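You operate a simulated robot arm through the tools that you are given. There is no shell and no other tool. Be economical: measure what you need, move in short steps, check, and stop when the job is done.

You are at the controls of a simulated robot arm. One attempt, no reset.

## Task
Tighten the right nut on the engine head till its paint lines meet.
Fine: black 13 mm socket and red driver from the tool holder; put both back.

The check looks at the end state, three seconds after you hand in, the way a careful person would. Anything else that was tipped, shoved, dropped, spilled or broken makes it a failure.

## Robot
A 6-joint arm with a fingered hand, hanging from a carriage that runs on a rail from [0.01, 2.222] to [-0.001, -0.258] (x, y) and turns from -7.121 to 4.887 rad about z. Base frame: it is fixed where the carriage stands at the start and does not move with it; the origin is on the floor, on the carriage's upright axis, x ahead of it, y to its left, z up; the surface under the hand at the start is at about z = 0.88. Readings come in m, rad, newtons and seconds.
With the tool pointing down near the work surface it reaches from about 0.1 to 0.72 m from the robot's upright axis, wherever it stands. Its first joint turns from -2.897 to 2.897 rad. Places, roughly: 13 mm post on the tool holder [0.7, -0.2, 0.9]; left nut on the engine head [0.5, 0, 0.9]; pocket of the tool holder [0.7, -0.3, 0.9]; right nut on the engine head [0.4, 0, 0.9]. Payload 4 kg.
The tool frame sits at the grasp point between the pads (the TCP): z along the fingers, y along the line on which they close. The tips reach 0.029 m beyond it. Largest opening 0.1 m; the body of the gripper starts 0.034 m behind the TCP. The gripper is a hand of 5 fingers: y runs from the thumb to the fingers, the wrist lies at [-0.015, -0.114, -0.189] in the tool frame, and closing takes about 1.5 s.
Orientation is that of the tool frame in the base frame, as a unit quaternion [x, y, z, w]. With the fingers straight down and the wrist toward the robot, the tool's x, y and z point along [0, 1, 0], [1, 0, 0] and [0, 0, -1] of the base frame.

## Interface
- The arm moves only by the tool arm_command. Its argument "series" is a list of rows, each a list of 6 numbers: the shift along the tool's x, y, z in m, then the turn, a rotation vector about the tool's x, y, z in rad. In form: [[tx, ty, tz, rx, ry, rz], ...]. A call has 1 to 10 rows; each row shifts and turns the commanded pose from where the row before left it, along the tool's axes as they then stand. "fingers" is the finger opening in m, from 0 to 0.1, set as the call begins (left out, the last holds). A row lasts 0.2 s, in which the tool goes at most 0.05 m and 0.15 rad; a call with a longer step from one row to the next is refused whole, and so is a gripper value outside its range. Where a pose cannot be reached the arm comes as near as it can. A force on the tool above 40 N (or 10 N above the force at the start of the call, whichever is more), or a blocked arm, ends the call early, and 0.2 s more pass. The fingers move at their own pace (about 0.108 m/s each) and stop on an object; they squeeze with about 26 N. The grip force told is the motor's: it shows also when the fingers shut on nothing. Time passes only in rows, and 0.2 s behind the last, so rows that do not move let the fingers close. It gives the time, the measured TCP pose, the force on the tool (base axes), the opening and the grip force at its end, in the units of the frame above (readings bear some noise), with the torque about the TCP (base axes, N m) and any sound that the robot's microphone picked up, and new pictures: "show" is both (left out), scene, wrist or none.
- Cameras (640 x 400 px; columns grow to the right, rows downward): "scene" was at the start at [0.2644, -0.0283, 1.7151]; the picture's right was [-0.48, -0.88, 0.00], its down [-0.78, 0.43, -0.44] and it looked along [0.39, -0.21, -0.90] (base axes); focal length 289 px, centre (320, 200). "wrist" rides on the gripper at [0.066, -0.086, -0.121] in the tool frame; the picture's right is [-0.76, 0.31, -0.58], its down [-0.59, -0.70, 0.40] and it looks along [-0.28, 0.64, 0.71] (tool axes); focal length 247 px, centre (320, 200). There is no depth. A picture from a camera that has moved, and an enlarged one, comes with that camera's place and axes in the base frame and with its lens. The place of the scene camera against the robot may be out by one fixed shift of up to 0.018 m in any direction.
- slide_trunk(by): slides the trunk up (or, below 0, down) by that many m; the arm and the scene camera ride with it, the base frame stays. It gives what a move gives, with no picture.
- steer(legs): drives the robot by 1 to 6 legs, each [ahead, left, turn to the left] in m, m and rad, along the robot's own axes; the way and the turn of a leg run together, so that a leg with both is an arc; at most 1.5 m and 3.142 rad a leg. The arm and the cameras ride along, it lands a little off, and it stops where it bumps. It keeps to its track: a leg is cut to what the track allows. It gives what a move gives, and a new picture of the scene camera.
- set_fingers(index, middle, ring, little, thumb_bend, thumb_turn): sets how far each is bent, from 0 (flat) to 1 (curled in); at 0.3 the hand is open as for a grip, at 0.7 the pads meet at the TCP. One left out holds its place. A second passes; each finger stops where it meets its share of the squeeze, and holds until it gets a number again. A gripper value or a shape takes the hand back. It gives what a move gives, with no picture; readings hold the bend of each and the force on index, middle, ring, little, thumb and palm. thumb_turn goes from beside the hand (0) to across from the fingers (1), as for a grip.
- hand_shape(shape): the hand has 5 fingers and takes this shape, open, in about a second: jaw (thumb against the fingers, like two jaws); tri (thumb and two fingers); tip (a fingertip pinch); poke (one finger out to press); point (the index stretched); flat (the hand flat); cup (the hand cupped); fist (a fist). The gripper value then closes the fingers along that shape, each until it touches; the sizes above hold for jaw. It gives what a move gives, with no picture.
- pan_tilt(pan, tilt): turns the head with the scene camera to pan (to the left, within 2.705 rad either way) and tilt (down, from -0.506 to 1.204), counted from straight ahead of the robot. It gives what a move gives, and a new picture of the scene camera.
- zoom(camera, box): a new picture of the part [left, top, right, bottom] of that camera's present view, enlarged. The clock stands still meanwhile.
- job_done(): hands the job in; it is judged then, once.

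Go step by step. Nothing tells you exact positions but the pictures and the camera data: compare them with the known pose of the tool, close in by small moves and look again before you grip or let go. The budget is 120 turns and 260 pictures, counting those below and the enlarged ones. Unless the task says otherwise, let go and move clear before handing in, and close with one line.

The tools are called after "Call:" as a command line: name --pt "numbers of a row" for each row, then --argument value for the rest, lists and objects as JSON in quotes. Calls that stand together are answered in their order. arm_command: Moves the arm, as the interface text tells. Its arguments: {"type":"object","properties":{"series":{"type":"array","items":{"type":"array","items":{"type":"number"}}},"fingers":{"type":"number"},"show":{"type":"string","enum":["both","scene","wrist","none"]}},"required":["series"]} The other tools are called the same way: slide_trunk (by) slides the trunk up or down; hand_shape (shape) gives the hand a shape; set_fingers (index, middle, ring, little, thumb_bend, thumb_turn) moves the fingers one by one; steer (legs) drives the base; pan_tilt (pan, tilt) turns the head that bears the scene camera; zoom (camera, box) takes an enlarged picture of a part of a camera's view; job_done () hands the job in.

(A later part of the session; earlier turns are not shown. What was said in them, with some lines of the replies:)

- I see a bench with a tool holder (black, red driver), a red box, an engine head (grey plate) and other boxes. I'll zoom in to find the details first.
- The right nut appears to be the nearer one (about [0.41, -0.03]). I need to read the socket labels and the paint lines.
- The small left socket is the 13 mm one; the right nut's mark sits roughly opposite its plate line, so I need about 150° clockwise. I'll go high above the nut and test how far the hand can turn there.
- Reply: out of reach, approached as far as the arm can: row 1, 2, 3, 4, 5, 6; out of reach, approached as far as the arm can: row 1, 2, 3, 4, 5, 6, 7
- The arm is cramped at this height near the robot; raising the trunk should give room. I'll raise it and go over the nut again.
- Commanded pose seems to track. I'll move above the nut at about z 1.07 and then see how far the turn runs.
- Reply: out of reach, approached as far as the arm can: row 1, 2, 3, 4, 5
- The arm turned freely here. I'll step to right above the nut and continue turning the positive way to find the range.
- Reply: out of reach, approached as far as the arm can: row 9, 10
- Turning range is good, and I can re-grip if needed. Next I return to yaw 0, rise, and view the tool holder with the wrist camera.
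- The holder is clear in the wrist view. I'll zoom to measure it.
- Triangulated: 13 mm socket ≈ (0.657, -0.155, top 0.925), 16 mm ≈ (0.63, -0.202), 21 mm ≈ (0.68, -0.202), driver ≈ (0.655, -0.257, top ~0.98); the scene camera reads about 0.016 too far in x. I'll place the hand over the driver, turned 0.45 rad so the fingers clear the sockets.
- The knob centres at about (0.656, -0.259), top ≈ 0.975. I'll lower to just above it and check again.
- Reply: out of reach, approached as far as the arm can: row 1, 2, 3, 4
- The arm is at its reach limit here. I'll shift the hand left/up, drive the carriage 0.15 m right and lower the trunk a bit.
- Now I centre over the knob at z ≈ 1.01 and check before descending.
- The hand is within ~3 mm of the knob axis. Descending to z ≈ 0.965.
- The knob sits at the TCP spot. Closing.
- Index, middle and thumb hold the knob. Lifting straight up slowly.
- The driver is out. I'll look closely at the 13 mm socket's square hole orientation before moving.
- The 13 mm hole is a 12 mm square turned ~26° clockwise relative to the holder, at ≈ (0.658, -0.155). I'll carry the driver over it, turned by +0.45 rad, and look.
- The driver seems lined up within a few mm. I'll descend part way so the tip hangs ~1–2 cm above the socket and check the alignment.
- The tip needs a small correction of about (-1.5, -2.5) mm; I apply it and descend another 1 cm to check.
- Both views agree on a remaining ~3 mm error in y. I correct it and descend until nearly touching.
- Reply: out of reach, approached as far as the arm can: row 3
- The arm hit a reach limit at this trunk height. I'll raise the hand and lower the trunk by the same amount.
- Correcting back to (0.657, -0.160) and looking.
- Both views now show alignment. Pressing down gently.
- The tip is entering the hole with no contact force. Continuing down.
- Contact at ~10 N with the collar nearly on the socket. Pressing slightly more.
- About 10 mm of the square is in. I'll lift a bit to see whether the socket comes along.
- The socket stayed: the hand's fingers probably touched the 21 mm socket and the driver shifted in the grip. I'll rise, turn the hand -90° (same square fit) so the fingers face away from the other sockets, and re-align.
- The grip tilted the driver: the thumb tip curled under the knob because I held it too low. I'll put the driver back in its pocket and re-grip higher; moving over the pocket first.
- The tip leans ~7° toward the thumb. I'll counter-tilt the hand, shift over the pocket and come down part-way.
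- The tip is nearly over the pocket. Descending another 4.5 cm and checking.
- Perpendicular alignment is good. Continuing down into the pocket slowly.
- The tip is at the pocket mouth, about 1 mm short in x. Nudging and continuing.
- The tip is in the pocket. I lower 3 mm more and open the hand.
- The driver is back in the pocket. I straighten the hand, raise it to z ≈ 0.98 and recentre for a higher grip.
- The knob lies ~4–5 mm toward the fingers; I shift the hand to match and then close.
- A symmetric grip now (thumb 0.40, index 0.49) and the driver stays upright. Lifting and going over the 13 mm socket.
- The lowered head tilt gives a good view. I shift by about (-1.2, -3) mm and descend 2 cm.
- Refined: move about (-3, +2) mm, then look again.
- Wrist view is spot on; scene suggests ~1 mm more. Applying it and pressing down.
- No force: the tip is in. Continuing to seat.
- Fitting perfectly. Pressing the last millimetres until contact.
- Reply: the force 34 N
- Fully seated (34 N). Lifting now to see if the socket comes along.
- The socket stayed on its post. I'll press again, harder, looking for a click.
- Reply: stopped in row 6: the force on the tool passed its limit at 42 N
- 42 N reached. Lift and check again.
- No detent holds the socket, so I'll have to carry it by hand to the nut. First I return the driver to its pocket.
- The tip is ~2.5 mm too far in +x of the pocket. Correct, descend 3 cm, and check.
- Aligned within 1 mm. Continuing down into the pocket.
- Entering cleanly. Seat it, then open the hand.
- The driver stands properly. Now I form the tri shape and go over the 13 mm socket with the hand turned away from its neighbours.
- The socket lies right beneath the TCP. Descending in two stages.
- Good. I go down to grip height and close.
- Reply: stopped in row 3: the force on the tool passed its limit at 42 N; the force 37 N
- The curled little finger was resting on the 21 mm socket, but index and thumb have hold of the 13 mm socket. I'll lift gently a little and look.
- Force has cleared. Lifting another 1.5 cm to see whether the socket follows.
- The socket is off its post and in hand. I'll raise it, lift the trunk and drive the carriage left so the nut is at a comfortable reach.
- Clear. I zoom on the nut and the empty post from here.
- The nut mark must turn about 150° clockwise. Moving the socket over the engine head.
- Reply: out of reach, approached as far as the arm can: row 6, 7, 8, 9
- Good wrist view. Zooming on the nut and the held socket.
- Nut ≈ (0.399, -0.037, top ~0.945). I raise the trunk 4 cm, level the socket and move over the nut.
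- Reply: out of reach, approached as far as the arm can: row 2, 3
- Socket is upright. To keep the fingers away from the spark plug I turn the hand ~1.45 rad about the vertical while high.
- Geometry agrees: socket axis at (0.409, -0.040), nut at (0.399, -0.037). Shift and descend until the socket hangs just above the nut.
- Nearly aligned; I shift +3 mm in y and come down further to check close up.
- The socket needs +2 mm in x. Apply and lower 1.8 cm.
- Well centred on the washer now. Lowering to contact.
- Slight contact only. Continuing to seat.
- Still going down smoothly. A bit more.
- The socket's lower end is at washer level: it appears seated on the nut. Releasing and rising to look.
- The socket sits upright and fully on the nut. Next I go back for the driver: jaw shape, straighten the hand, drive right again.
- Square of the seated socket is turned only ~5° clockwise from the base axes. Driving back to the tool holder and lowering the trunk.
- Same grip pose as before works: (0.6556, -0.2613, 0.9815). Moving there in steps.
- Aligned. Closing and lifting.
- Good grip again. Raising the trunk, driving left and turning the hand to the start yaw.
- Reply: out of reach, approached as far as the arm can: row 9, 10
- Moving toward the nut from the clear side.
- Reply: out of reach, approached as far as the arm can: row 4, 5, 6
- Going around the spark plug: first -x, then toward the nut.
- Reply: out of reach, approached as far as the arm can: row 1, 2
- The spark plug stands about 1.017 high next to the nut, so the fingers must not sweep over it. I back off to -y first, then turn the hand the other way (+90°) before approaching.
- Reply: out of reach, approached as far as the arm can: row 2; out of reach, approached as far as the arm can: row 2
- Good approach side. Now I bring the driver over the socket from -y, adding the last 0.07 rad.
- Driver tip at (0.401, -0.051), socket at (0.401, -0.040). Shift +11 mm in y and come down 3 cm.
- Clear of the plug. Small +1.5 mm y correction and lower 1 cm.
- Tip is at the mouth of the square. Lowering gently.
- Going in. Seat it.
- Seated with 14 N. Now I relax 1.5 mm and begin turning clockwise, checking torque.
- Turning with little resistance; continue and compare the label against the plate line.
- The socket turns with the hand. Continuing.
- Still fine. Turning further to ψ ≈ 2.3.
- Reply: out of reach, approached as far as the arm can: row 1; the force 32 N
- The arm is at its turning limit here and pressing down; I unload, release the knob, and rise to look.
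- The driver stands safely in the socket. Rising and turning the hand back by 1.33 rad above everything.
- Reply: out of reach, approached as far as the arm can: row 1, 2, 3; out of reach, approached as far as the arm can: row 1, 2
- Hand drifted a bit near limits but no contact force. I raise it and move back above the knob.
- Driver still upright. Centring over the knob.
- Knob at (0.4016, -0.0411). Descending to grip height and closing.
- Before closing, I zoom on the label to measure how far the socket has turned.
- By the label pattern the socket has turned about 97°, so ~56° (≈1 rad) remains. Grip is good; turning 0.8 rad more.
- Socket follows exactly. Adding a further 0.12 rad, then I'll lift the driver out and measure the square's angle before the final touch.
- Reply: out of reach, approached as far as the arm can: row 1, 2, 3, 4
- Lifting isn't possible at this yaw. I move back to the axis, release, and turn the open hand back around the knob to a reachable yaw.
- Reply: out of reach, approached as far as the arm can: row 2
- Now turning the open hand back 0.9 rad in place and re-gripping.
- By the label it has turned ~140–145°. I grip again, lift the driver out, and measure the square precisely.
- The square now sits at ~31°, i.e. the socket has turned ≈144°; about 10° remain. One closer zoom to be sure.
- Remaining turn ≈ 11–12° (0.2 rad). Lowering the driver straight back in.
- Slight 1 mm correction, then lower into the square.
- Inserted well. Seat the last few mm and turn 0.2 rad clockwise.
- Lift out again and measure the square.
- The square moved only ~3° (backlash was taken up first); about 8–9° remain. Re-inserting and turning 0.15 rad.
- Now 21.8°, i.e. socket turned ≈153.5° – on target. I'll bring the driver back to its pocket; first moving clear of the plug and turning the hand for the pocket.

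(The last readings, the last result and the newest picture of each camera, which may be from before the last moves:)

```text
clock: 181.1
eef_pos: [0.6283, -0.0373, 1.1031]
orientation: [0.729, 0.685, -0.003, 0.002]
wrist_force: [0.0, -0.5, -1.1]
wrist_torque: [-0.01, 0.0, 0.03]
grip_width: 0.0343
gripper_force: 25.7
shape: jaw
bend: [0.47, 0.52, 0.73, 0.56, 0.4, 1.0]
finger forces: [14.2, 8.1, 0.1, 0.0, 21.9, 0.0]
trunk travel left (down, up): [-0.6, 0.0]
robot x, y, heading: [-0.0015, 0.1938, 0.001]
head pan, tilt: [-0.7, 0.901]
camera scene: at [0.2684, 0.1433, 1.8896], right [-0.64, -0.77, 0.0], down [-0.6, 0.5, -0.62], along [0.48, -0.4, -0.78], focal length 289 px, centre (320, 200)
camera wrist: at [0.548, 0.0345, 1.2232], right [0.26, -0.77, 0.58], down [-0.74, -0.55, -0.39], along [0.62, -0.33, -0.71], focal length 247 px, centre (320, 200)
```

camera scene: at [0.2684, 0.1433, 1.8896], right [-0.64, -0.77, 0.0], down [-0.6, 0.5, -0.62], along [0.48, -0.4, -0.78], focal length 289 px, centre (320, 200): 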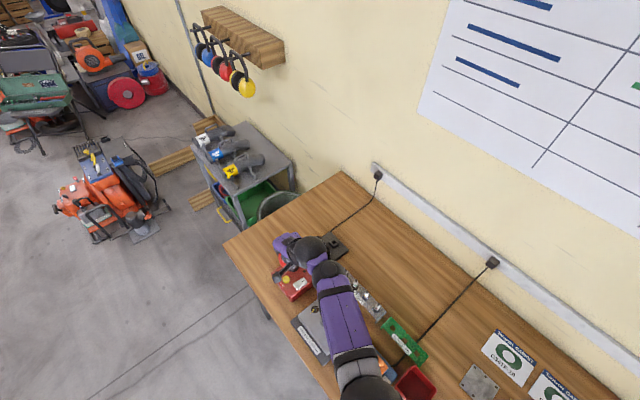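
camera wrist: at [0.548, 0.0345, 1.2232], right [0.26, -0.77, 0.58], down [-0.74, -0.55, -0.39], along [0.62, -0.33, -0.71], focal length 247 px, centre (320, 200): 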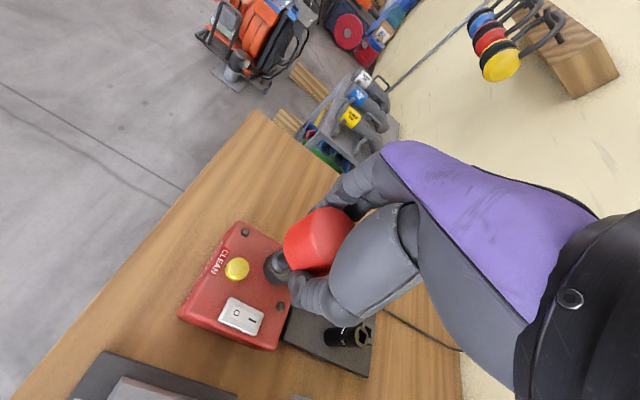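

Driving right to the holder, then moving over the pocket and lowering the trunk.

Call:
steer --legs '[[0, -0.335, 0]]'

Call:
arm_command --pt "0 0 -0.03 0 0 0" --pt "0.0265 0.004 -0.01 0 0 0" --pt "0.0265 0.004 0 0 0 0" --pt "0.0265 0.004 0 0 0 0" --pt "0.0265 0.004 0 0 0 0" --pt "0 0 0 0 0 0" --show "none"

Call:
slide_trunk --by -0.09

Call:
zoom --camera "wrist" --box '[180, 180, 340, 300]'

```text
clock: 183.3
eef_pos: [0.6271, -0.3679, 1.1027]
orientation: [0.728, 0.686, -0.002, 0.001]
wrist_force: [0.1, -0.9, -1.9]
wrist_torque: [-0.01, 0.0, 0.01]
grip_width: 0.0344
gripper_force: 25.6
shape: jaw
bend: [0.47, 0.52, 0.73, 0.56, 0.4, 1.0]
finger forces: [14.2, 8.1, 0.1, 0.0, 21.9, 0.0]
trunk travel left (down, up): [-0.6, 0.0]
robot x, y, heading: [-0.0002, -0.1429, 0.005]
head pan, tilt: [-0.7, 0.901]
camera scene: at [0.267, -0.1884, 1.8896], right [-0.64, -0.77, 0.0], down [-0.6, 0.5, -0.62], along [0.48, -0.4, -0.78], focal length 289 px, centre (320, 200)
```

scene: 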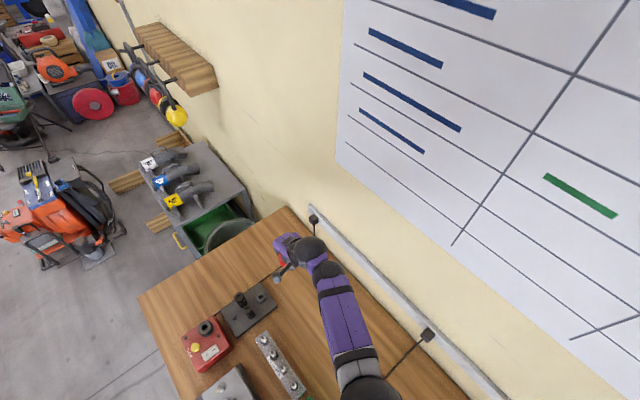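

```text
clock: 184.7
eef_pos: [0.65, -0.2656, 1.1413]
orientation: [0.728, 0.686, -0.003, 0.0]
wrist_force: [0.6, -0.6, -1.6]
wrist_torque: [-0.01, 0.01, 0.02]
grip_width: 0.0345
gripper_force: 26.1
shape: jaw
bend: [0.47, 0.52, 0.73, 0.56, 0.4, 1.0]
finger forces: [14.2, 8.1, 0.0, 0.0, 21.7, 0.0]
trunk travel left (down, up): [-0.6, 0.0]
robot x, y, heading: [-0.0007, -0.1432, 0.003]
head pan, tilt: [-0.7, 0.901]
```

```text
clock: 185.9
eef_pos: [0.6505, -0.2637, 1.0511]
orientation: [0.728, 0.686, -0.003, 0.001]
wrist_force: [0.8, 0.0, -1.5]
wrist_torque: [-0.01, -0.01, 0.01]
grip_width: 0.0343
gripper_force: 25.7
shape: jaw
bend: [0.47, 0.52, 0.73, 0.56, 0.4, 1.0]
finger forces: [14.3, 8.1, 0.1, 0.1, 21.7, 0.1]
trunk travel left (down, up): [-0.51, 0.09]
robot x, y, heading: [0.0006, -0.1422, 0.005]
head pan, tilt: [-0.7, 0.901]
```

```text
3.33 times, centred on (260, 240) of wrist
camera zoom: at [0.5692, -0.1934, 1.1725], right [0.26, -0.77, 0.58], down [-0.74, -0.55, -0.39], along [0.62, -0.32, -0.71], focal length 823 px, centre (520, 67)
```

zoom: 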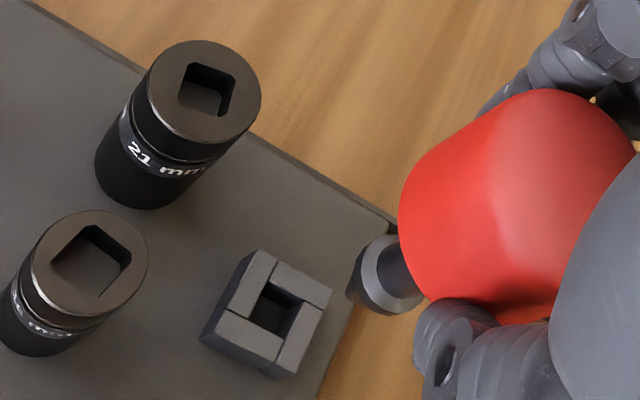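

Over the pocket with ~5 mm to correct in y. Shift and lower 2.5 cm.

Call:
arm_command --pt "0.005 0.0013 0 0 0 0" --pt "0 0 0.013 0 0 0" --pt "0 0 0.012 0 0 0" --pt "0 0 0 0 0 0" --show "none"

Call:
zoom --camera "wrist" --box '[226, 216, 322, 288]'

```text
clock: 186.9
eef_pos: [0.651, -0.259, 1.0255]
orientation: [0.728, 0.686, -0.002, 0.002]
wrist_force: [0.3, 0.0, -2.4]
wrist_torque: [-0.01, -0.01, -0.01]
grip_width: 0.0344
gripper_force: 25.7
shape: jaw
bend: [0.47, 0.52, 0.73, 0.56, 0.4, 1.0]
finger forces: [14.3, 8.1, 0.1, 0.0, 21.6, 0.0]
trunk travel left (down, up): [-0.51, 0.09]
robot x, y, heading: [-0.0021, -0.1419, 0.004]
head pan, tilt: [-0.7, 0.901]
```

```text
5.56 times, centred on (274, 252) of wrist
camera zoom: at [0.57, -0.1878, 1.1467], right [0.26, -0.77, 0.58], down [-0.74, -0.55, -0.39], along [0.62, -0.32, -0.71], focal length 1372 px, centre (576, -89)
```

zoom: 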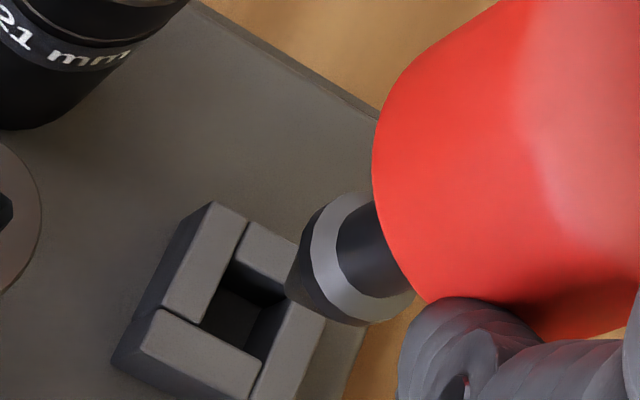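

Aligned in position and angle. Lowering into the pocket.

Call:
arm_command --pt "0 0 0.008 0 0 0" --pt "0 0 0.008 0 0 0" --pt "0 0 0.004 0 0 0" --pt "0 0 0 0 0 0" --show "none"

Call:
zoom --camera "wrist" --box '[226, 216, 322, 288]'

```text
clock: 187.9
eef_pos: [0.6505, -0.2601, 1.0054]
orientation: [0.728, 0.686, -0.003, 0.001]
wrist_force: [0.0, 0.3, -1.8]
wrist_torque: [0.01, -0.02, 0.01]
grip_width: 0.0344
gripper_force: 26.1
shape: jaw
bend: [0.47, 0.52, 0.73, 0.56, 0.4, 1.0]
finger forces: [14.2, 8.1, 0.0, 0.0, 21.7, 0.0]
trunk travel left (down, up): [-0.51, 0.09]
robot x, y, heading: [0.0008, -0.1433, 0.003]
head pan, tilt: [-0.7, 0.901]
```

```text
5.56 times, centred on (274, 252) of wrist
camera zoom: at [0.5704, -0.1889, 1.1269], right [0.26, -0.77, 0.58], down [-0.74, -0.55, -0.39], along [0.62, -0.32, -0.71], focal length 1372 px, centre (576, -89)
```

zoom: 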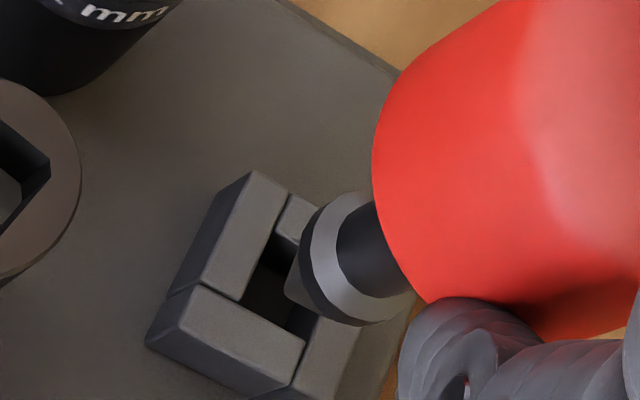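

Call:
arm_command --pt "0 0 0.006 0 0 0" --pt "0 0 0.006 0 0 0" --pt "0 0 0.004 0 0 0" --pt "0 0 0 0 0 0" --show "none"

Call:
zoom --camera "wrist" --box '[226, 216, 322, 288]'

```text
clock: 188.9
eef_pos: [0.6513, -0.2607, 0.989]
orientation: [0.727, 0.686, -0.003, 0.001]
wrist_force: [-0.5, 0.1, -1.3]
wrist_torque: [-0.01, 0.01, 0.0]
grip_width: 0.0346
gripper_force: 25.6
shape: jaw
bend: [0.47, 0.52, 0.73, 0.56, 0.4, 1.0]
finger forces: [14.2, 8.1, 0.1, 0.1, 21.7, 0.0]
trunk travel left (down, up): [-0.51, 0.09]
robot x, y, heading: [-0.006, -0.1394, 0.005]
head pan, tilt: [-0.7, 0.901]
```

```text
5.56 times, centred on (274, 252) of wrist
camera zoom: at [0.5706, -0.189, 1.1112], right [0.26, -0.77, 0.58], down [-0.74, -0.55, -0.39], along [0.62, -0.32, -0.71], focal length 1372 px, centre (576, -89)
```

zoom: 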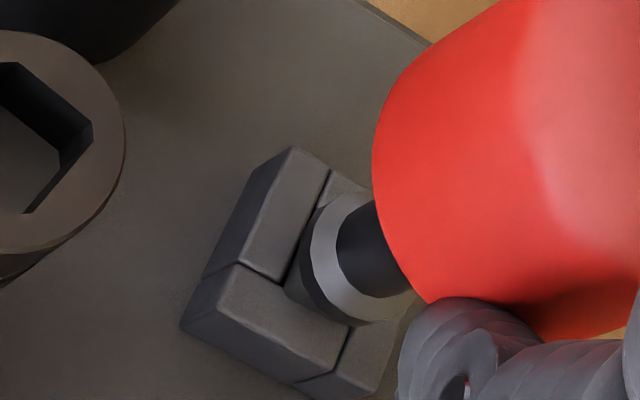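

Call:
arm_command --pt "0 0 0.004 0 0 0" --pt "0 0 0.003 0 0 0" --pt "0 0 0.002 0 0 0" --pt "0 0 0 0 0 0" --show "none"

Call:
zoom --camera "wrist" --box '[226, 216, 322, 288]'

```text
clock: 189.9
eef_pos: [0.6531, -0.26, 0.9829]
orientation: [0.728, 0.686, -0.002, 0.001]
wrist_force: [2.3, -0.8, 0.9]
wrist_torque: [-0.02, -0.13, -0.07]
grip_width: 0.0342
gripper_force: 26.0
shape: jaw
bend: [0.47, 0.52, 0.73, 0.56, 0.4, 1.0]
finger forces: [15.1, 8.9, 0.0, 0.0, 21.6, 0.0]
trunk travel left (down, up): [-0.51, 0.09]
robot x, y, heading: [-0.0028, -0.1407, 0.004]
head pan, tilt: [-0.7, 0.901]
```

```text
5.56 times, centred on (274, 252) of wrist
camera zoom: at [0.5713, -0.189, 1.1026], right [0.26, -0.77, 0.58], down [-0.74, -0.55, -0.39], along [0.62, -0.32, -0.71], focal length 1372 px, centre (576, -89)
```

zoom: 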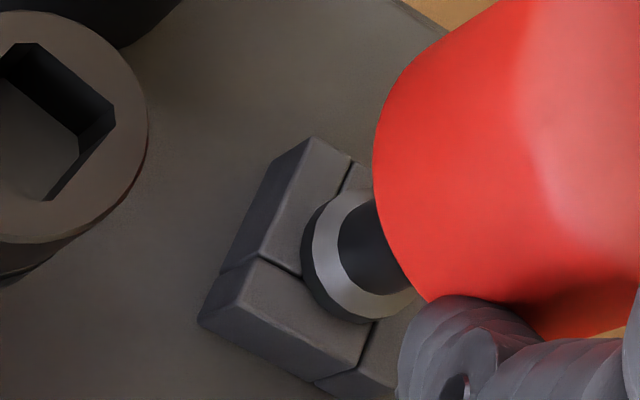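

It's in. A last 2 mm, open, and rise.

Call:
arm_command --pt "0 0 0.002 0 0 0" --pt "0 0 0 0 0 0" --show "none"

Call:
arm_command --pt "0 0 0 0 0 0" --pt "0 0 0 0 0 0" --pt "0 0 0 0 0 0" --pt "0 0 0 0 0 0" --pt "0 0 0 0 0 0" --fingers 0.1 --show "none"

Call:
arm_command --pt "0 0 -0.02 0 0 0" --pt "0 0 -0.03 0 0 0" --pt "0 0 -0.04 0 0 0" --pt "0 0 -0.03 0 0 0" --pt "0 0 0 0 0 0" --show "wrist"

Call:
hand_shape --shape "tri"

Call:
slide_trunk --by 0.09

Call:
steer --legs '[[0, 0.335, 0]]'

```text
clock: 190.6
eef_pos: [0.6523, -0.2604, 0.9808]
orientation: [0.728, 0.686, -0.003, 0.001]
wrist_force: [1.1, -0.1, -0.1]
wrist_torque: [-0.03, -0.08, 0.02]
grip_width: 0.0344
gripper_force: 26.2
shape: jaw
bend: [0.47, 0.52, 0.73, 0.56, 0.4, 1.0]
finger forces: [14.9, 9.0, 0.1, 0.1, 21.6, 0.0]
trunk travel left (down, up): [-0.51, 0.09]
robot x, y, heading: [-0.0006, -0.1469, 0.006]
head pan, tilt: [-0.7, 0.901]
```

```text
clock: 191.8
eef_pos: [0.6523, -0.259, 0.9798]
orientation: [0.728, 0.686, -0.003, 0.001]
wrist_force: [0.2, -0.1, 0.1]
wrist_torque: [-0.02, 0.0, -0.03]
grip_width: 0.1001
gripper_force: 0.1
shape: jaw
bend: [0.3, 0.3, 0.3, 0.3, 0.3, 0.98]
finger forces: [0.1, 0.0, 0.0, 0.0, 0.1, 0.0]
trunk travel left (down, up): [-0.51, 0.09]
robot x, y, heading: [-0.004, -0.1417, -0.001]
head pan, tilt: [-0.7, 0.901]
```

```text
clock: 192.9
eef_pos: [0.6502, -0.2585, 1.0991]
orientation: [0.728, 0.686, -0.003, 0.0]
wrist_force: [-0.5, -0.6, 0.2]
wrist_torque: [-0.02, -0.01, 0.02]
grip_width: 0.1
gripper_force: 0.0
shape: jaw
bend: [0.3, 0.3, 0.3, 0.3, 0.3, 0.98]
finger forces: [0.0, 0.0, 0.0, 0.1, 0.0, 0.1]
trunk travel left (down, up): [-0.51, 0.09]
robot x, y, heading: [0.0004, -0.1455, 0.006]
head pan, tilt: [-0.7, 0.901]
camera wrist: at [0.5704, -0.1873, 1.2206], right [0.26, -0.77, 0.58], down [-0.74, -0.55, -0.39], along [0.62, -0.32, -0.71], focal length 247 px, centre (320, 200)
```

wrist: 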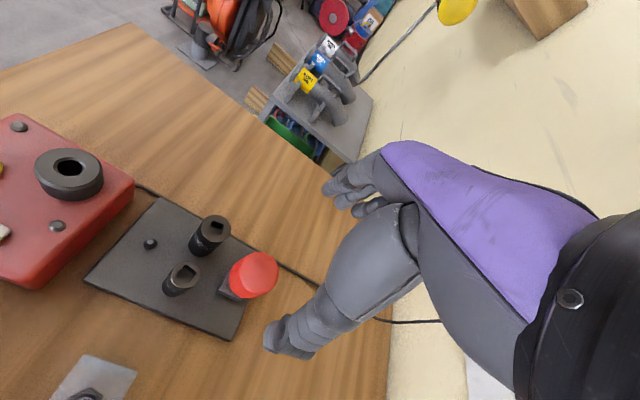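

```text
clock: 193.8
eef_pos: [0.651, -0.2582, 1.0995]
orientation: [0.728, 0.686, -0.003, 0.001]
wrist_force: [0.6, 0.0, 0.6]
wrist_torque: [-0.02, 0.01, 0.03]
grip_width: 0.0995
gripper_force: 0.1
shape: tri
bend: [0.3, 0.3, 0.99, 0.99, 0.3, 0.98]
finger forces: [0.0, 0.0, 0.1, 0.0, 0.1, 0.0]
trunk travel left (down, up): [-0.51, 0.09]
robot x, y, heading: [-0.0027, -0.1399, 0.001]
head pan, tilt: [-0.7, 0.901]
```

```text
clock: 195.1
eef_pos: [0.6516, -0.2598, 1.1896]
orientation: [0.728, 0.685, -0.003, 0.0]
wrist_force: [-0.9, -0.7, -0.1]
wrist_torque: [0.0, 0.01, -0.03]
grip_width: 0.0998
gripper_force: 0.1
shape: tri
bend: [0.3, 0.3, 0.99, 0.99, 0.3, 0.98]
finger forces: [0.1, 0.0, 0.0, 0.0, 0.0, 0.0]
trunk travel left (down, up): [-0.6, 0.0]
robot x, y, heading: [-0.0, -0.146, 0.009]
head pan, tilt: [-0.7, 0.901]
```

```text
clock: 197.3
eef_pos: [0.6529, 0.071, 1.1897]
orientation: [0.728, 0.686, -0.002, 0.001]
wrist_force: [-0.9, -0.3, -0.5]
wrist_torque: [0.02, -0.02, -0.03]
grip_width: 0.0997
gripper_force: 0.1
shape: tri
bend: [0.3, 0.3, 0.99, 0.99, 0.3, 0.98]
finger forces: [0.1, 0.0, 0.0, 0.0, 0.0, 0.1]
trunk travel left (down, up): [-0.6, 0.0]
robot x, y, heading: [-0.0013, 0.1855, 0.002]
head pan, tilt: [-0.7, 0.901]
camera scene: at [0.2685, 0.1401, 1.8896], right [-0.64, -0.77, 0.0], down [-0.6, 0.5, -0.62], along [0.48, -0.4, -0.78], focal length 289 px, centre (320, 200)
```

scene: 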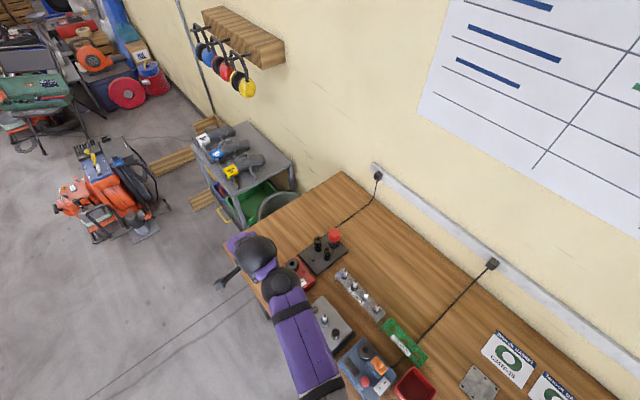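

The driver is back in its pocket. Next the socket: I go above it with the tri hand at a plug-safe yaw.

Call:
arm_command --pt "0 0 0 0 0 0.147" --pt "0 0 0 0 0 0.147" --pt "0 0 0 0 0 0.147" --pt "0 0 0 0 0 0.147" --pt "0 0 0 0 0 0.147" --pt "0 0 0 0 0 0.147" --pt "0 0 0 0 0 0.147" --show "none"

Call:
arm_command --pt "-0.0344 -0.0023 0.0118 0 0 0" --pt "-0.0344 -0.0023 0.0118 0 0 0" --pt "-0.0344 -0.0023 0.0118 0 0 0" --pt "-0.0344 -0.0023 0.0118 0 0 0" --pt "-0.0344 -0.0023 0.0118 0 0 0" --pt "-0.0344 -0.0023 0.0118 0 0 0" --pt "-0.0344 -0.0023 0.0118 0 0 0" --pt "-0.0344 -0.0023 0.0118 0 0 0" --pt "0 0 0 0 0 0" --show "none"

Call:
zoom --camera "wrist" --box '[180, 180, 380, 330]'

```text
clock: 198.9
eef_pos: [0.6526, 0.0693, 1.1899]
orientation: [0.971, 0.239, -0.002, 0.002]
wrist_force: [-1.1, 0.3, -0.1]
wrist_torque: [0.01, -0.01, -0.01]
grip_width: 0.1
gripper_force: 0.1
shape: tri
bend: [0.3, 0.3, 0.99, 0.99, 0.3, 0.98]
finger forces: [0.0, 0.1, 0.0, 0.0, 0.1, 0.0]
trunk travel left (down, up): [-0.6, 0.0]
robot x, y, heading: [0.0012, 0.1828, 0.003]
head pan, tilt: [-0.7, 0.901]
```

```text
clock: 200.9
eef_pos: [0.4001, -0.0439, 1.0958]
orientation: [0.971, 0.24, -0.001, 0.003]
wrist_force: [1.7, -0.5, -0.3]
wrist_torque: [-0.02, 0.0, 0.0]
grip_width: 0.0996
gripper_force: 0.2
shape: tri
bend: [0.3, 0.3, 0.99, 0.99, 0.3, 0.98]
finger forces: [0.1, 0.0, 0.1, 0.0, 0.0, 0.0]
trunk travel left (down, up): [-0.6, 0.0]
robot x, y, heading: [0.0012, 0.1861, 0.003]
head pan, tilt: [-0.7, 0.901]
```

```text
2.67 times, centred on (280, 255) of wrist
camera zoom: at [0.4191, 0.0623, 1.2173], right [-0.53, -0.62, 0.58], down [-0.85, 0.35, -0.4], along [0.05, -0.7, -0.71], focal length 659 px, centre (427, 53)
```

zoom: 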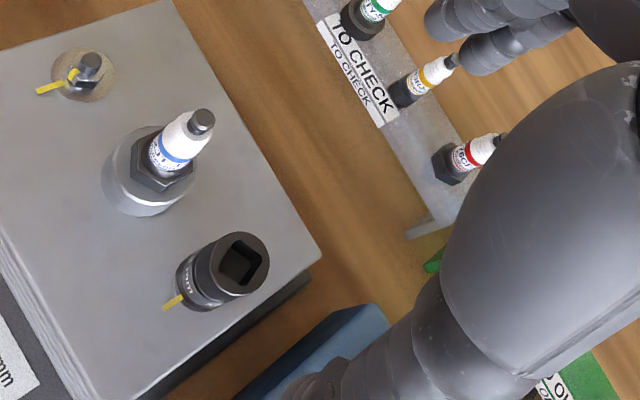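

Socket at (0.402, -0.040). Descend, close and lift it off the nut.

Call:
arm_command --pt "0.0032 -0.0023 0.03 0 0 0" --pt "0 0 0.03 0 0 0" --pt "0 0 0.03 0 0 0" --pt "0 0 0.024 0 0 0" --pt "0 0 0 0 0 0" --show "none"

Call:
arm_command --pt "0 0 0 0 0 0" --pt "0 0 0 0 0 0" --pt "0 0 0 0 0 0" --pt "0 0 0 0 0 0" --pt "0 0 0 0 0 0" --pt "0 0 0 0 0 0" --pt "0 0 0 0 0 0" --pt "0 0 0 0 0 0" --fingers 0.0 --show "none"

Call:
arm_command --pt "0 0 -0.005 0 0 0" --pt "0 0 -0.01 0 0 0" --pt "0 0 -0.02 0 0 0" --pt "0 0 -0.03 0 0 0" --pt "0 0 -0.03 0 0 0" --pt "0 0 0 0 0 0" --show "none"

Call:
zoom --camera "wrist" --box '[190, 190, 350, 310]'

```text
clock: 202.1
eef_pos: [0.4036, -0.0403, 0.982]
orientation: [0.971, 0.24, -0.003, 0.003]
wrist_force: [0.1, -0.1, -0.3]
wrist_torque: [0.0, -0.02, -0.02]
grip_width: 0.1001
gripper_force: 0.1
shape: tri
bend: [0.3, 0.3, 0.99, 0.99, 0.3, 0.98]
finger forces: [0.1, 0.0, 0.0, 0.1, 0.1, 0.0]
trunk travel left (down, up): [-0.6, 0.0]
robot x, y, heading: [0.0006, 0.1831, 0.002]
head pan, tilt: [-0.7, 0.901]
```

```text
clock: 203.9
eef_pos: [0.4041, -0.0391, 0.9814]
orientation: [0.971, 0.239, -0.002, 0.001]
wrist_force: [0.0, 0.6, -0.6]
wrist_torque: [-0.01, 0.0, 0.02]
grip_width: 0.0134
gripper_force: 26.0
shape: tri
bend: [0.68, 0.6, 1.0, 1.0, 0.54, 1.0]
finger forces: [8.7, 12.8, 0.0, 0.0, 23.4, 0.0]
trunk travel left (down, up): [-0.6, 0.0]
robot x, y, heading: [0.0032, 0.1852, -0.004]
head pan, tilt: [-0.7, 0.901]
```

```text
clock: 205.3
eef_pos: [0.4007, -0.0374, 1.0798]
orientation: [0.971, 0.24, -0.002, 0.002]
wrist_force: [0.1, -0.5, -1.8]
wrist_torque: [-0.04, -0.02, -0.01]
grip_width: 0.0134
gripper_force: 26.2
shape: tri
bend: [0.68, 0.6, 1.0, 1.0, 0.54, 1.0]
finger forces: [8.9, 13.1, 0.1, 0.0, 23.1, 0.0]
trunk travel left (down, up): [-0.6, 0.0]
robot x, y, heading: [-0.0004, 0.1861, 0.003]
head pan, tilt: [-0.7, 0.901]
```

```text
3.33 times, centred on (270, 250) of wrist
camera zoom: at [0.42, 0.0692, 1.1999], right [-0.53, -0.62, 0.58], down [-0.85, 0.35, -0.4], along [0.05, -0.7, -0.71], focal length 823 px, centre (487, 33)
```

zoom: 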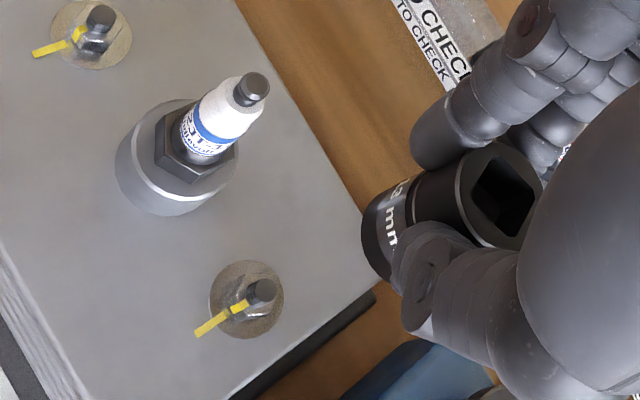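

The paint lines on the right nut meet, and the socket is firmly held. Now carry the socket back: clear the plug, turn to the pick yaw, drive and go above the post.

Call:
zoom --camera "wrist" --box '[232, 260, 272, 290]'

Call:
arm_command --pt "-0.0187 0.0354 -0.005 0 0 0" --pt "-0.0187 0.0354 -0.005 0 0 0" --pt "0 0 0 0 0 0" --show "none"

Call:
arm_command --pt "0 0 0 0 0 -0.1435" --pt "0 0 0 0 0 -0.1435" --pt "0 0 0 0 0 -0.1435" --pt "0 0 0 0 0 -0.1435" --pt "0 0 0 0 0 -0.1435" --pt "0 0 0 0 0 -0.1435" --pt "0 0 0 0 0 -0.1435" --pt "0 0 0 0 0 -0.1435" --pt "0 0 0 0 0 -0.1435" --pt "0 0 0 0 0 -0.1435" --show "none"

Call:
arm_command --pt "0.001 0.0412 -0.004 0 0 0" --pt "0.001 0.0412 -0.004 0 0 0" --pt "0.001 0.0412 -0.004 0 0 0" --pt "0.001 0.0412 -0.004 0 0 0" --pt "0.001 0.0412 -0.004 0 0 0" --pt "0.001 0.0412 -0.004 0 0 0" --pt "0 0 0 0 0 0" --show "none"

Call:
steer --legs '[[0, -0.345, 0]]'

```text
13.33 times, centred on (252, 275) of wrist
camera zoom: at [0.42, 0.0692, 1.1999], right [-0.53, -0.62, 0.58], down [-0.85, 0.35, -0.4], along [0.05, -0.7, -0.71], focal length 3293 px, centre (1227, -800)
```

zoom: 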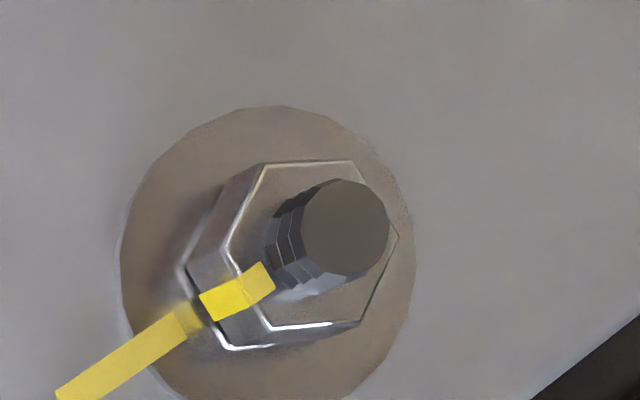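

```text
clock: 206.1
eef_pos: [0.4032, -0.1197, 1.0875]
orientation: [0.971, 0.24, -0.003, 0.002]
wrist_force: [-0.1, 0.0, -1.4]
wrist_torque: [-0.01, 0.0, 0.01]
grip_width: 0.0131
gripper_force: 25.9
shape: tri
bend: [0.68, 0.6, 1.0, 1.0, 0.55, 1.0]
finger forces: [9.1, 13.2, 0.1, 0.0, 23.2, 0.1]
trunk travel left (down, up): [-0.6, 0.0]
robot x, y, heading: [0.0017, 0.1856, -0.0]
head pan, tilt: [-0.7, 0.901]
```

```text
clock: 208.3
eef_pos: [0.4005, -0.1183, 1.0877]
orientation: [0.574, 0.819, -0.002, 0.0]
wrist_force: [0.2, -0.2, 0.0]
wrist_torque: [-0.01, -0.01, 0.04]
grip_width: 0.0132
gripper_force: 26.4
shape: tri
bend: [0.68, 0.6, 1.0, 1.0, 0.55, 1.0]
finger forces: [9.4, 13.1, 0.1, 0.0, 22.6, 0.0]
trunk travel left (down, up): [-0.6, 0.0]
robot x, y, heading: [0.0021, 0.1855, 0.003]
head pan, tilt: [-0.7, 0.901]
```

```text
clock: 209.9
eef_pos: [0.6323, -0.028, 1.1092]
orientation: [0.575, 0.818, -0.002, 0.001]
wrist_force: [-0.2, -0.2, -1.3]
wrist_torque: [-0.01, 0.01, 0.01]
grip_width: 0.0132
gripper_force: 25.9
shape: tri
bend: [0.68, 0.6, 1.0, 1.0, 0.55, 1.0]
finger forces: [9.5, 13.1, 0.0, 0.1, 22.6, 0.1]
trunk travel left (down, up): [-0.6, 0.0]
robot x, y, heading: [-0.0032, 0.1862, 0.001]
head pan, tilt: [-0.7, 0.901]
```

```text
clock: 212.2
eef_pos: [0.6302, -0.3742, 1.1082]
orientation: [0.572, 0.82, -0.003, 0.0]
wrist_force: [-0.5, 0.0, 0.0]
wrist_torque: [0.0, 0.0, -0.02]
grip_width: 0.013
gripper_force: 26.0
shape: tri
bend: [0.68, 0.6, 1.0, 1.0, 0.55, 1.0]
finger forces: [9.6, 13.2, 0.1, 0.1, 22.7, 0.0]
trunk travel left (down, up): [-0.6, 0.0]
robot x, y, heading: [0.0032, -0.1611, 0.011]
head pan, tilt: [-0.7, 0.901]
camera scene: at [0.2671, -0.2077, 1.8896], right [-0.64, -0.77, 0.0], down [-0.6, 0.5, -0.62], along [0.48, -0.4, -0.78], focal length 289 px, centre (320, 200)
```

scene: 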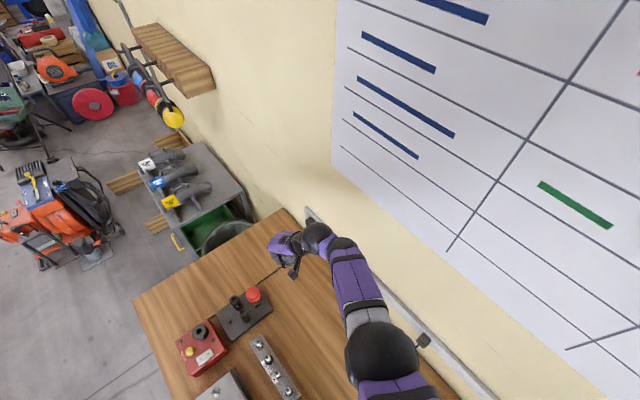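

Lines meet precisely. Now over the post and lower the trunk.

Call:
arm_command --pt "0.0392 0.0193 0 0 0 0" --pt "0.0392 0.0193 0 0 0 0" --pt "0.0392 0.0193 0 0 0 0" --pt "0.0392 0.0193 0 0 0 0" --pt "0.0392 0.0193 0 0 0 0" --pt "0 0 0 0 0 0" --show "none"

Call:
slide_trunk --by -0.11

Call:
zoom --camera "wrist" --box '[200, 190, 360, 310]'

```text
clock: 213.6
eef_pos: [0.6536, -0.157, 1.1037]
orientation: [0.572, 0.82, -0.003, -0.001]
wrist_force: [-1.0, -0.1, -0.8]
wrist_torque: [0.02, -0.01, -0.02]
grip_width: 0.0126
gripper_force: 26.0
shape: tri
bend: [0.68, 0.6, 1.0, 1.0, 0.55, 1.0]
finger forces: [9.8, 13.2, 0.0, 0.0, 22.5, 0.0]
trunk travel left (down, up): [-0.6, 0.0]
robot x, y, heading: [-0.0031, -0.1641, 0.01]
head pan, tilt: [-0.7, 0.901]
```

```text
clock: 215.0
eef_pos: [0.6536, -0.1558, 0.9936]
orientation: [0.573, 0.82, -0.003, -0.001]
wrist_force: [-0.3, 0.7, -0.5]
wrist_torque: [0.01, 0.01, 0.02]
grip_width: 0.013
gripper_force: 26.2
shape: tri
bend: [0.68, 0.6, 1.0, 1.0, 0.55, 1.0]
finger forces: [9.8, 13.1, 0.0, 0.0, 22.4, 0.0]
trunk travel left (down, up): [-0.49, 0.11]
robot x, y, heading: [-0.0002, -0.1643, 0.011]
head pan, tilt: [-0.7, 0.901]
```

```text
3.33 times, centred on (280, 250) of wrist
camera zoom: at [0.5509, -0.1241, 1.1154], right [0.55, -0.6, 0.58], down [-0.46, -0.8, -0.39], along [0.7, -0.05, -0.71], focal length 823 px, centre (453, 33)
```

zoom: 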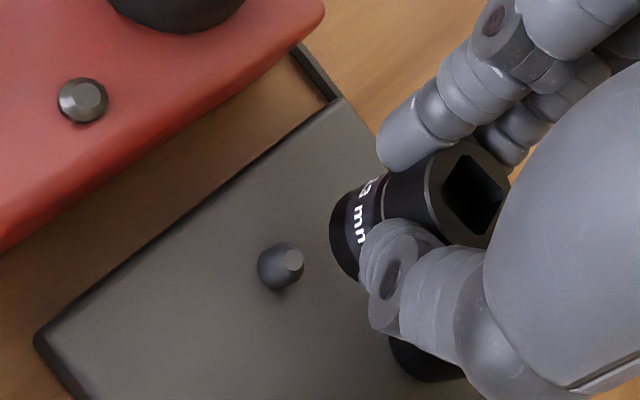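

Post visible; ~2 mm correction in y and lower 2.5 cm.

Call:
arm_command --pt "0.0022 -0.0003 0 0 0 0" --pt "0 0 0.012 0 0 0" --pt "0 0 0.01 0 0 0" --pt "0 0 0 0 0 0" --show "none"

Call:
zoom --camera "wrist" --box '[232, 210, 328, 282]'

```text
clock: 216.0
eef_pos: [0.6535, -0.1545, 0.9708]
orientation: [0.572, 0.82, -0.004, 0.0]
wrist_force: [0.7, -0.4, -1.2]
wrist_torque: [0.02, -0.01, 0.01]
grip_width: 0.0127
gripper_force: 26.0
shape: tri
bend: [0.68, 0.6, 1.0, 1.0, 0.55, 1.0]
finger forces: [9.8, 13.2, 0.0, 0.0, 22.5, 0.1]
trunk travel left (down, up): [-0.49, 0.11]
robot x, y, heading: [0.0009, -0.1652, 0.006]
head pan, tilt: [-0.7, 0.901]
```

```text
5.56 times, centred on (280, 246) of wrist
camera zoom: at [0.5505, -0.1223, 1.0929], right [0.55, -0.6, 0.58], down [-0.46, -0.8, -0.39], along [0.7, -0.05, -0.71], focal length 1372 px, centre (542, -56)
```

zoom: 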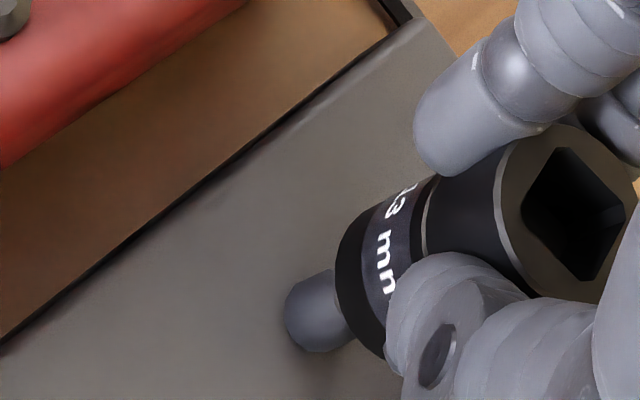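

Within ~1 mm. Lowering onto the post with force watch.

Call:
arm_command --pt "-0.0011 0.0003 0.004 0 0 0" --pt "0 0 0.004 0 0 0" --pt "0 0 0.004 0 0 0" --pt "0 0 0.004 0 0 0" --pt "0 0 0 0 0 0" --show "none"

Call:
zoom --camera "wrist" --box '[232, 210, 328, 282]'

```text
clock: 217.2
eef_pos: [0.6533, -0.1562, 0.9565]
orientation: [0.573, 0.82, -0.003, 0.0]
wrist_force: [-0.2, -0.4, -1.1]
wrist_torque: [-0.02, -0.04, -0.04]
grip_width: 0.0129
gripper_force: 26.0
shape: tri
bend: [0.68, 0.6, 1.0, 1.0, 0.55, 1.0]
finger forces: [9.8, 13.3, 0.0, 0.1, 22.5, 0.1]
trunk travel left (down, up): [-0.49, 0.11]
robot x, y, heading: [0.0002, -0.164, 0.012]
head pan, tilt: [-0.7, 0.901]
```

```text
5.56 times, centred on (280, 246) of wrist
camera zoom: at [0.5508, -0.1233, 1.0769], right [0.55, -0.6, 0.58], down [-0.46, -0.8, -0.39], along [0.7, -0.05, -0.71], focal length 1372 px, centre (542, -56)
```

zoom: 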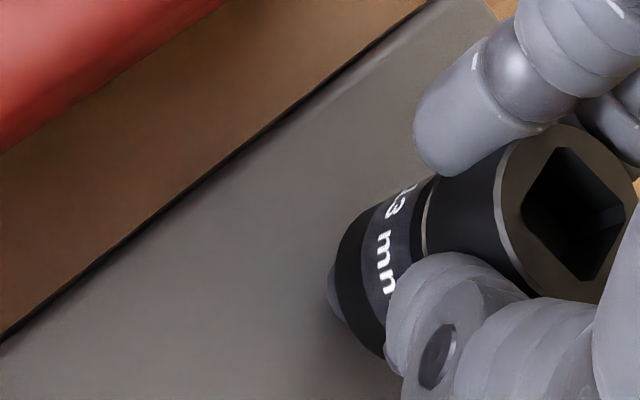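

No contact force, post almost covered. Lowering the last 9 mm.

Call:
arm_command --pt "0 0 0.003 0 0 0" --pt "0 0 0.003 0 0 0" --pt "0 0 0.003 0 0 0" --pt "0 0 0 0 0 0" --show "none"

Call:
zoom --camera "wrist" --box '[232, 210, 328, 282]'

```text
clock: 218.2
eef_pos: [0.6541, -0.1552, 0.9473]
orientation: [0.573, 0.819, -0.003, 0.0]
wrist_force: [-0.6, -0.4, 0.6]
wrist_torque: [0.0, 0.0, 0.0]
grip_width: 0.0128
gripper_force: 25.6
shape: tri
bend: [0.68, 0.6, 1.0, 1.0, 0.55, 1.0]
finger forces: [9.7, 13.1, 0.0, 0.0, 22.6, 0.0]
trunk travel left (down, up): [-0.49, 0.11]
robot x, y, heading: [0.0001, -0.1631, 0.009]
head pan, tilt: [-0.7, 0.901]
```

```text
5.56 times, centred on (280, 246) of wrist
camera zoom: at [0.5506, -0.1227, 1.0684], right [0.55, -0.6, 0.58], down [-0.46, -0.8, -0.39], along [0.7, -0.05, -0.71], focal length 1372 px, centre (542, -56)
5 turns are left
```

zoom: 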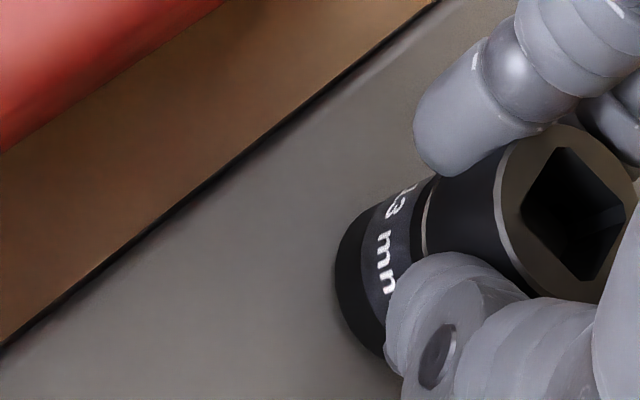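

The socket is fully over the post, right above the plate. Releasing and rising.

Call:
arm_command --pt "0 0 0.0015 0 0 0" --pt "0 0 0 0 0 0" --show "none"

Call:
arm_command --pt "0 0 0 0 0 0" --pt "0 0 0 0 0 0" --pt "0 0 0 0 0 0" --pt "0 0 0 0 0 0" --pt "0 0 0 0 0 0" --pt "0 0 0 0 0 0" --fingers 0.1 --show "none"

Call:
arm_command --pt "0 0 -0.015 0 0 0" --pt "0 0 -0.025 0 0 0" --pt "0 0 -0.03 0 0 0" --pt "0 0 -0.03 0 0 0" --pt "0 0 0 0 0 0" --show "wrist"

Call:
zoom --camera "wrist" --box '[180, 210, 340, 330]'

```text
clock: 218.8
eef_pos: [0.6532, -0.1558, 0.9449]
orientation: [0.573, 0.82, -0.003, 0.001]
wrist_force: [0.1, -0.4, -0.7]
wrist_torque: [0.01, 0.01, -0.01]
grip_width: 0.0128
gripper_force: 25.8
shape: tri
bend: [0.68, 0.6, 1.0, 1.0, 0.55, 1.0]
finger forces: [9.9, 13.2, 0.0, 0.1, 22.5, 0.1]
trunk travel left (down, up): [-0.49, 0.11]
robot x, y, heading: [-0.0007, -0.1632, 0.008]
head pan, tilt: [-0.7, 0.901]
```

```text
clock: 220.2
eef_pos: [0.6537, -0.1554, 0.9449]
orientation: [0.573, 0.82, -0.003, 0.0]
wrist_force: [-0.8, -1.0, -0.6]
wrist_torque: [0.04, 0.01, -0.01]
grip_width: 0.0998
gripper_force: 0.0
shape: tri
bend: [0.3, 0.3, 0.99, 0.99, 0.3, 0.98]
finger forces: [0.0, 0.1, 0.0, 0.0, 0.0, 0.0]
trunk travel left (down, up): [-0.49, 0.11]
robot x, y, heading: [-0.005, -0.1607, 0.013]
head pan, tilt: [-0.7, 0.901]
```

```text
clock: 221.4
eef_pos: [0.6531, -0.1543, 1.0452]
orientation: [0.572, 0.82, -0.003, 0.0]
wrist_force: [-0.1, -0.4, 0.6]
wrist_torque: [0.01, 0.0, -0.01]
grip_width: 0.1002
gripper_force: 0.1
shape: tri
bend: [0.3, 0.3, 0.99, 0.99, 0.3, 0.98]
finger forces: [0.0, 0.0, 0.0, 0.0, 0.0, 0.0]
trunk travel left (down, up): [-0.49, 0.11]
robot x, y, heading: [-0.0028, -0.1654, 0.007]
head pan, tilt: [-0.7, 0.901]
camera wrist: at [0.5504, -0.1226, 1.1673], right [0.55, -0.6, 0.58], down [-0.46, -0.8, -0.39], along [0.7, -0.05, -0.72], focal length 247 px, centre (320, 200)
```

wrist: 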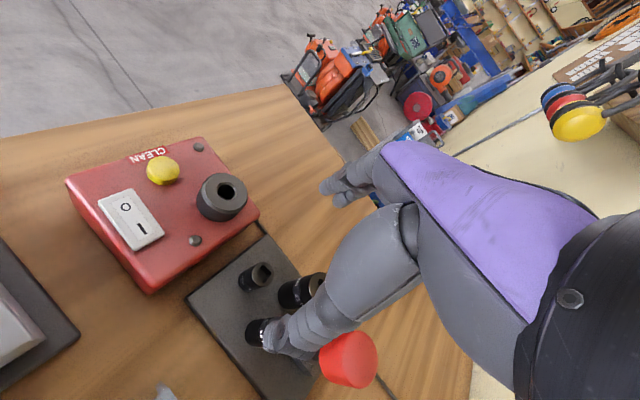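

```text
3.33 times, centred on (260, 270) of wrist
camera zoom: at [0.5504, -0.1226, 1.1673], right [0.55, -0.6, 0.58], down [-0.46, -0.8, -0.39], along [0.7, -0.05, -0.72], focal length 823 px, centre (520, -33)
4 turns are left
```

zoom: 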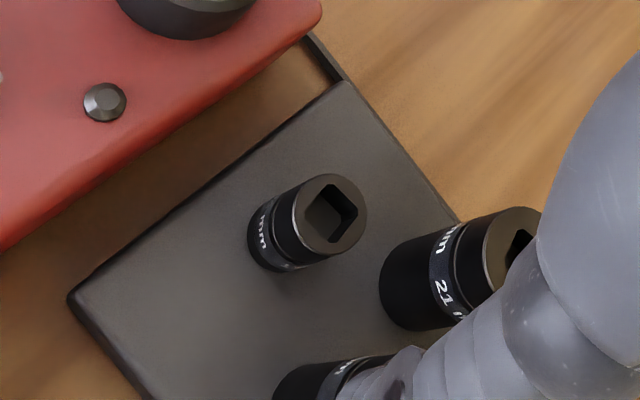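

The 13 mm socket stands upright on its post and the driver is in its pocket. I move the hand clear and take a last look.

Call:
arm_command --pt "0 0 -0.03 0 0 0" --pt "0 -0.03 -0.02 0 0 0" --pt "0 -0.04 0 0 0 0" --pt "0 -0.04 0 0 0 0" --pt "0 0 0 0 0 0" --show "scene"

Call:
zoom --camera "scene" --box '[160, 260, 320, 400]'

```text
clock: 222.6
eef_pos: [0.5471, -0.1938, 1.0966]
orientation: [0.573, 0.82, -0.003, -0.001]
wrist_force: [0.1, -0.1, -0.5]
wrist_torque: [0.02, 0.02, 0.04]
grip_width: 0.1
gripper_force: 0.0
shape: tri
bend: [0.3, 0.3, 0.99, 0.99, 0.3, 0.98]
finger forces: [0.0, 0.0, 0.1, 0.0, 0.1, 0.0]
trunk travel left (down, up): [-0.49, 0.11]
robot x, y, heading: [-0.0007, -0.1601, 0.009]
head pan, tilt: [-0.7, 0.901]
camera scene: at [0.2671, -0.2077, 1.7796], right [-0.64, -0.77, 0.0], down [-0.6, 0.5, -0.62], along [0.48, -0.4, -0.78], focal length 289 px, centre (320, 200)
```

scene: 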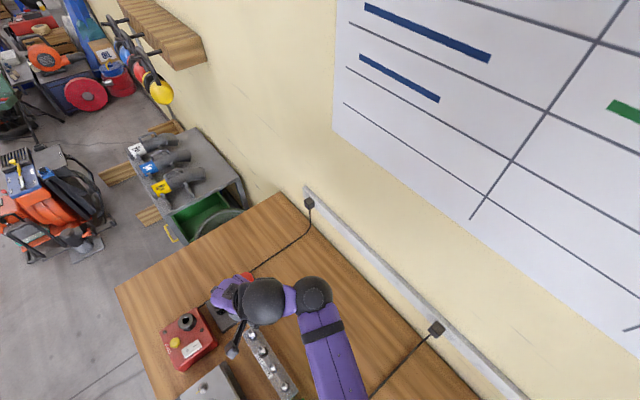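

```text
2.86 times, centred on (240, 330) of scene
camera zoom: at [0.2671, -0.2077, 1.7796], right [-0.64, -0.77, 0.0], down [-0.6, 0.5, -0.62], along [0.48, -0.4, -0.78], focal length 825 px, centre (549, -171)
3 turns are left
```

zoom: 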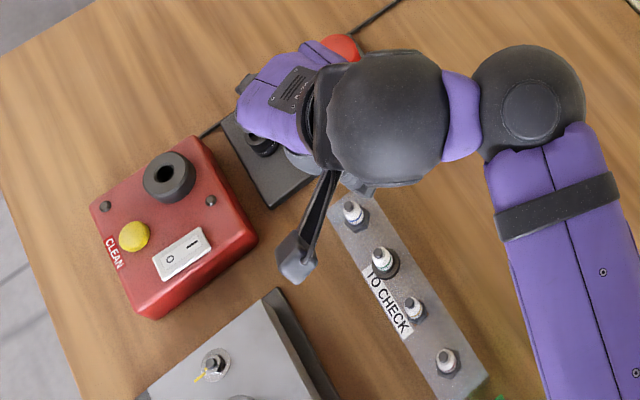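

The nut's lines meet, both tools are back in place, and the hand is clear; I'm handing in the job.

Call:
job_done

```text
The job is handed in.
```

I tightened the right nut until its paint lines met (seen close up after the socket came off), then put the 13 mm socket back on its post and the red driver back in its pocket. While I was fetching the tools, the hand pressed down on the 21 mm socket once with about 35–40 N. That socket looked upright and in place in later pictures.
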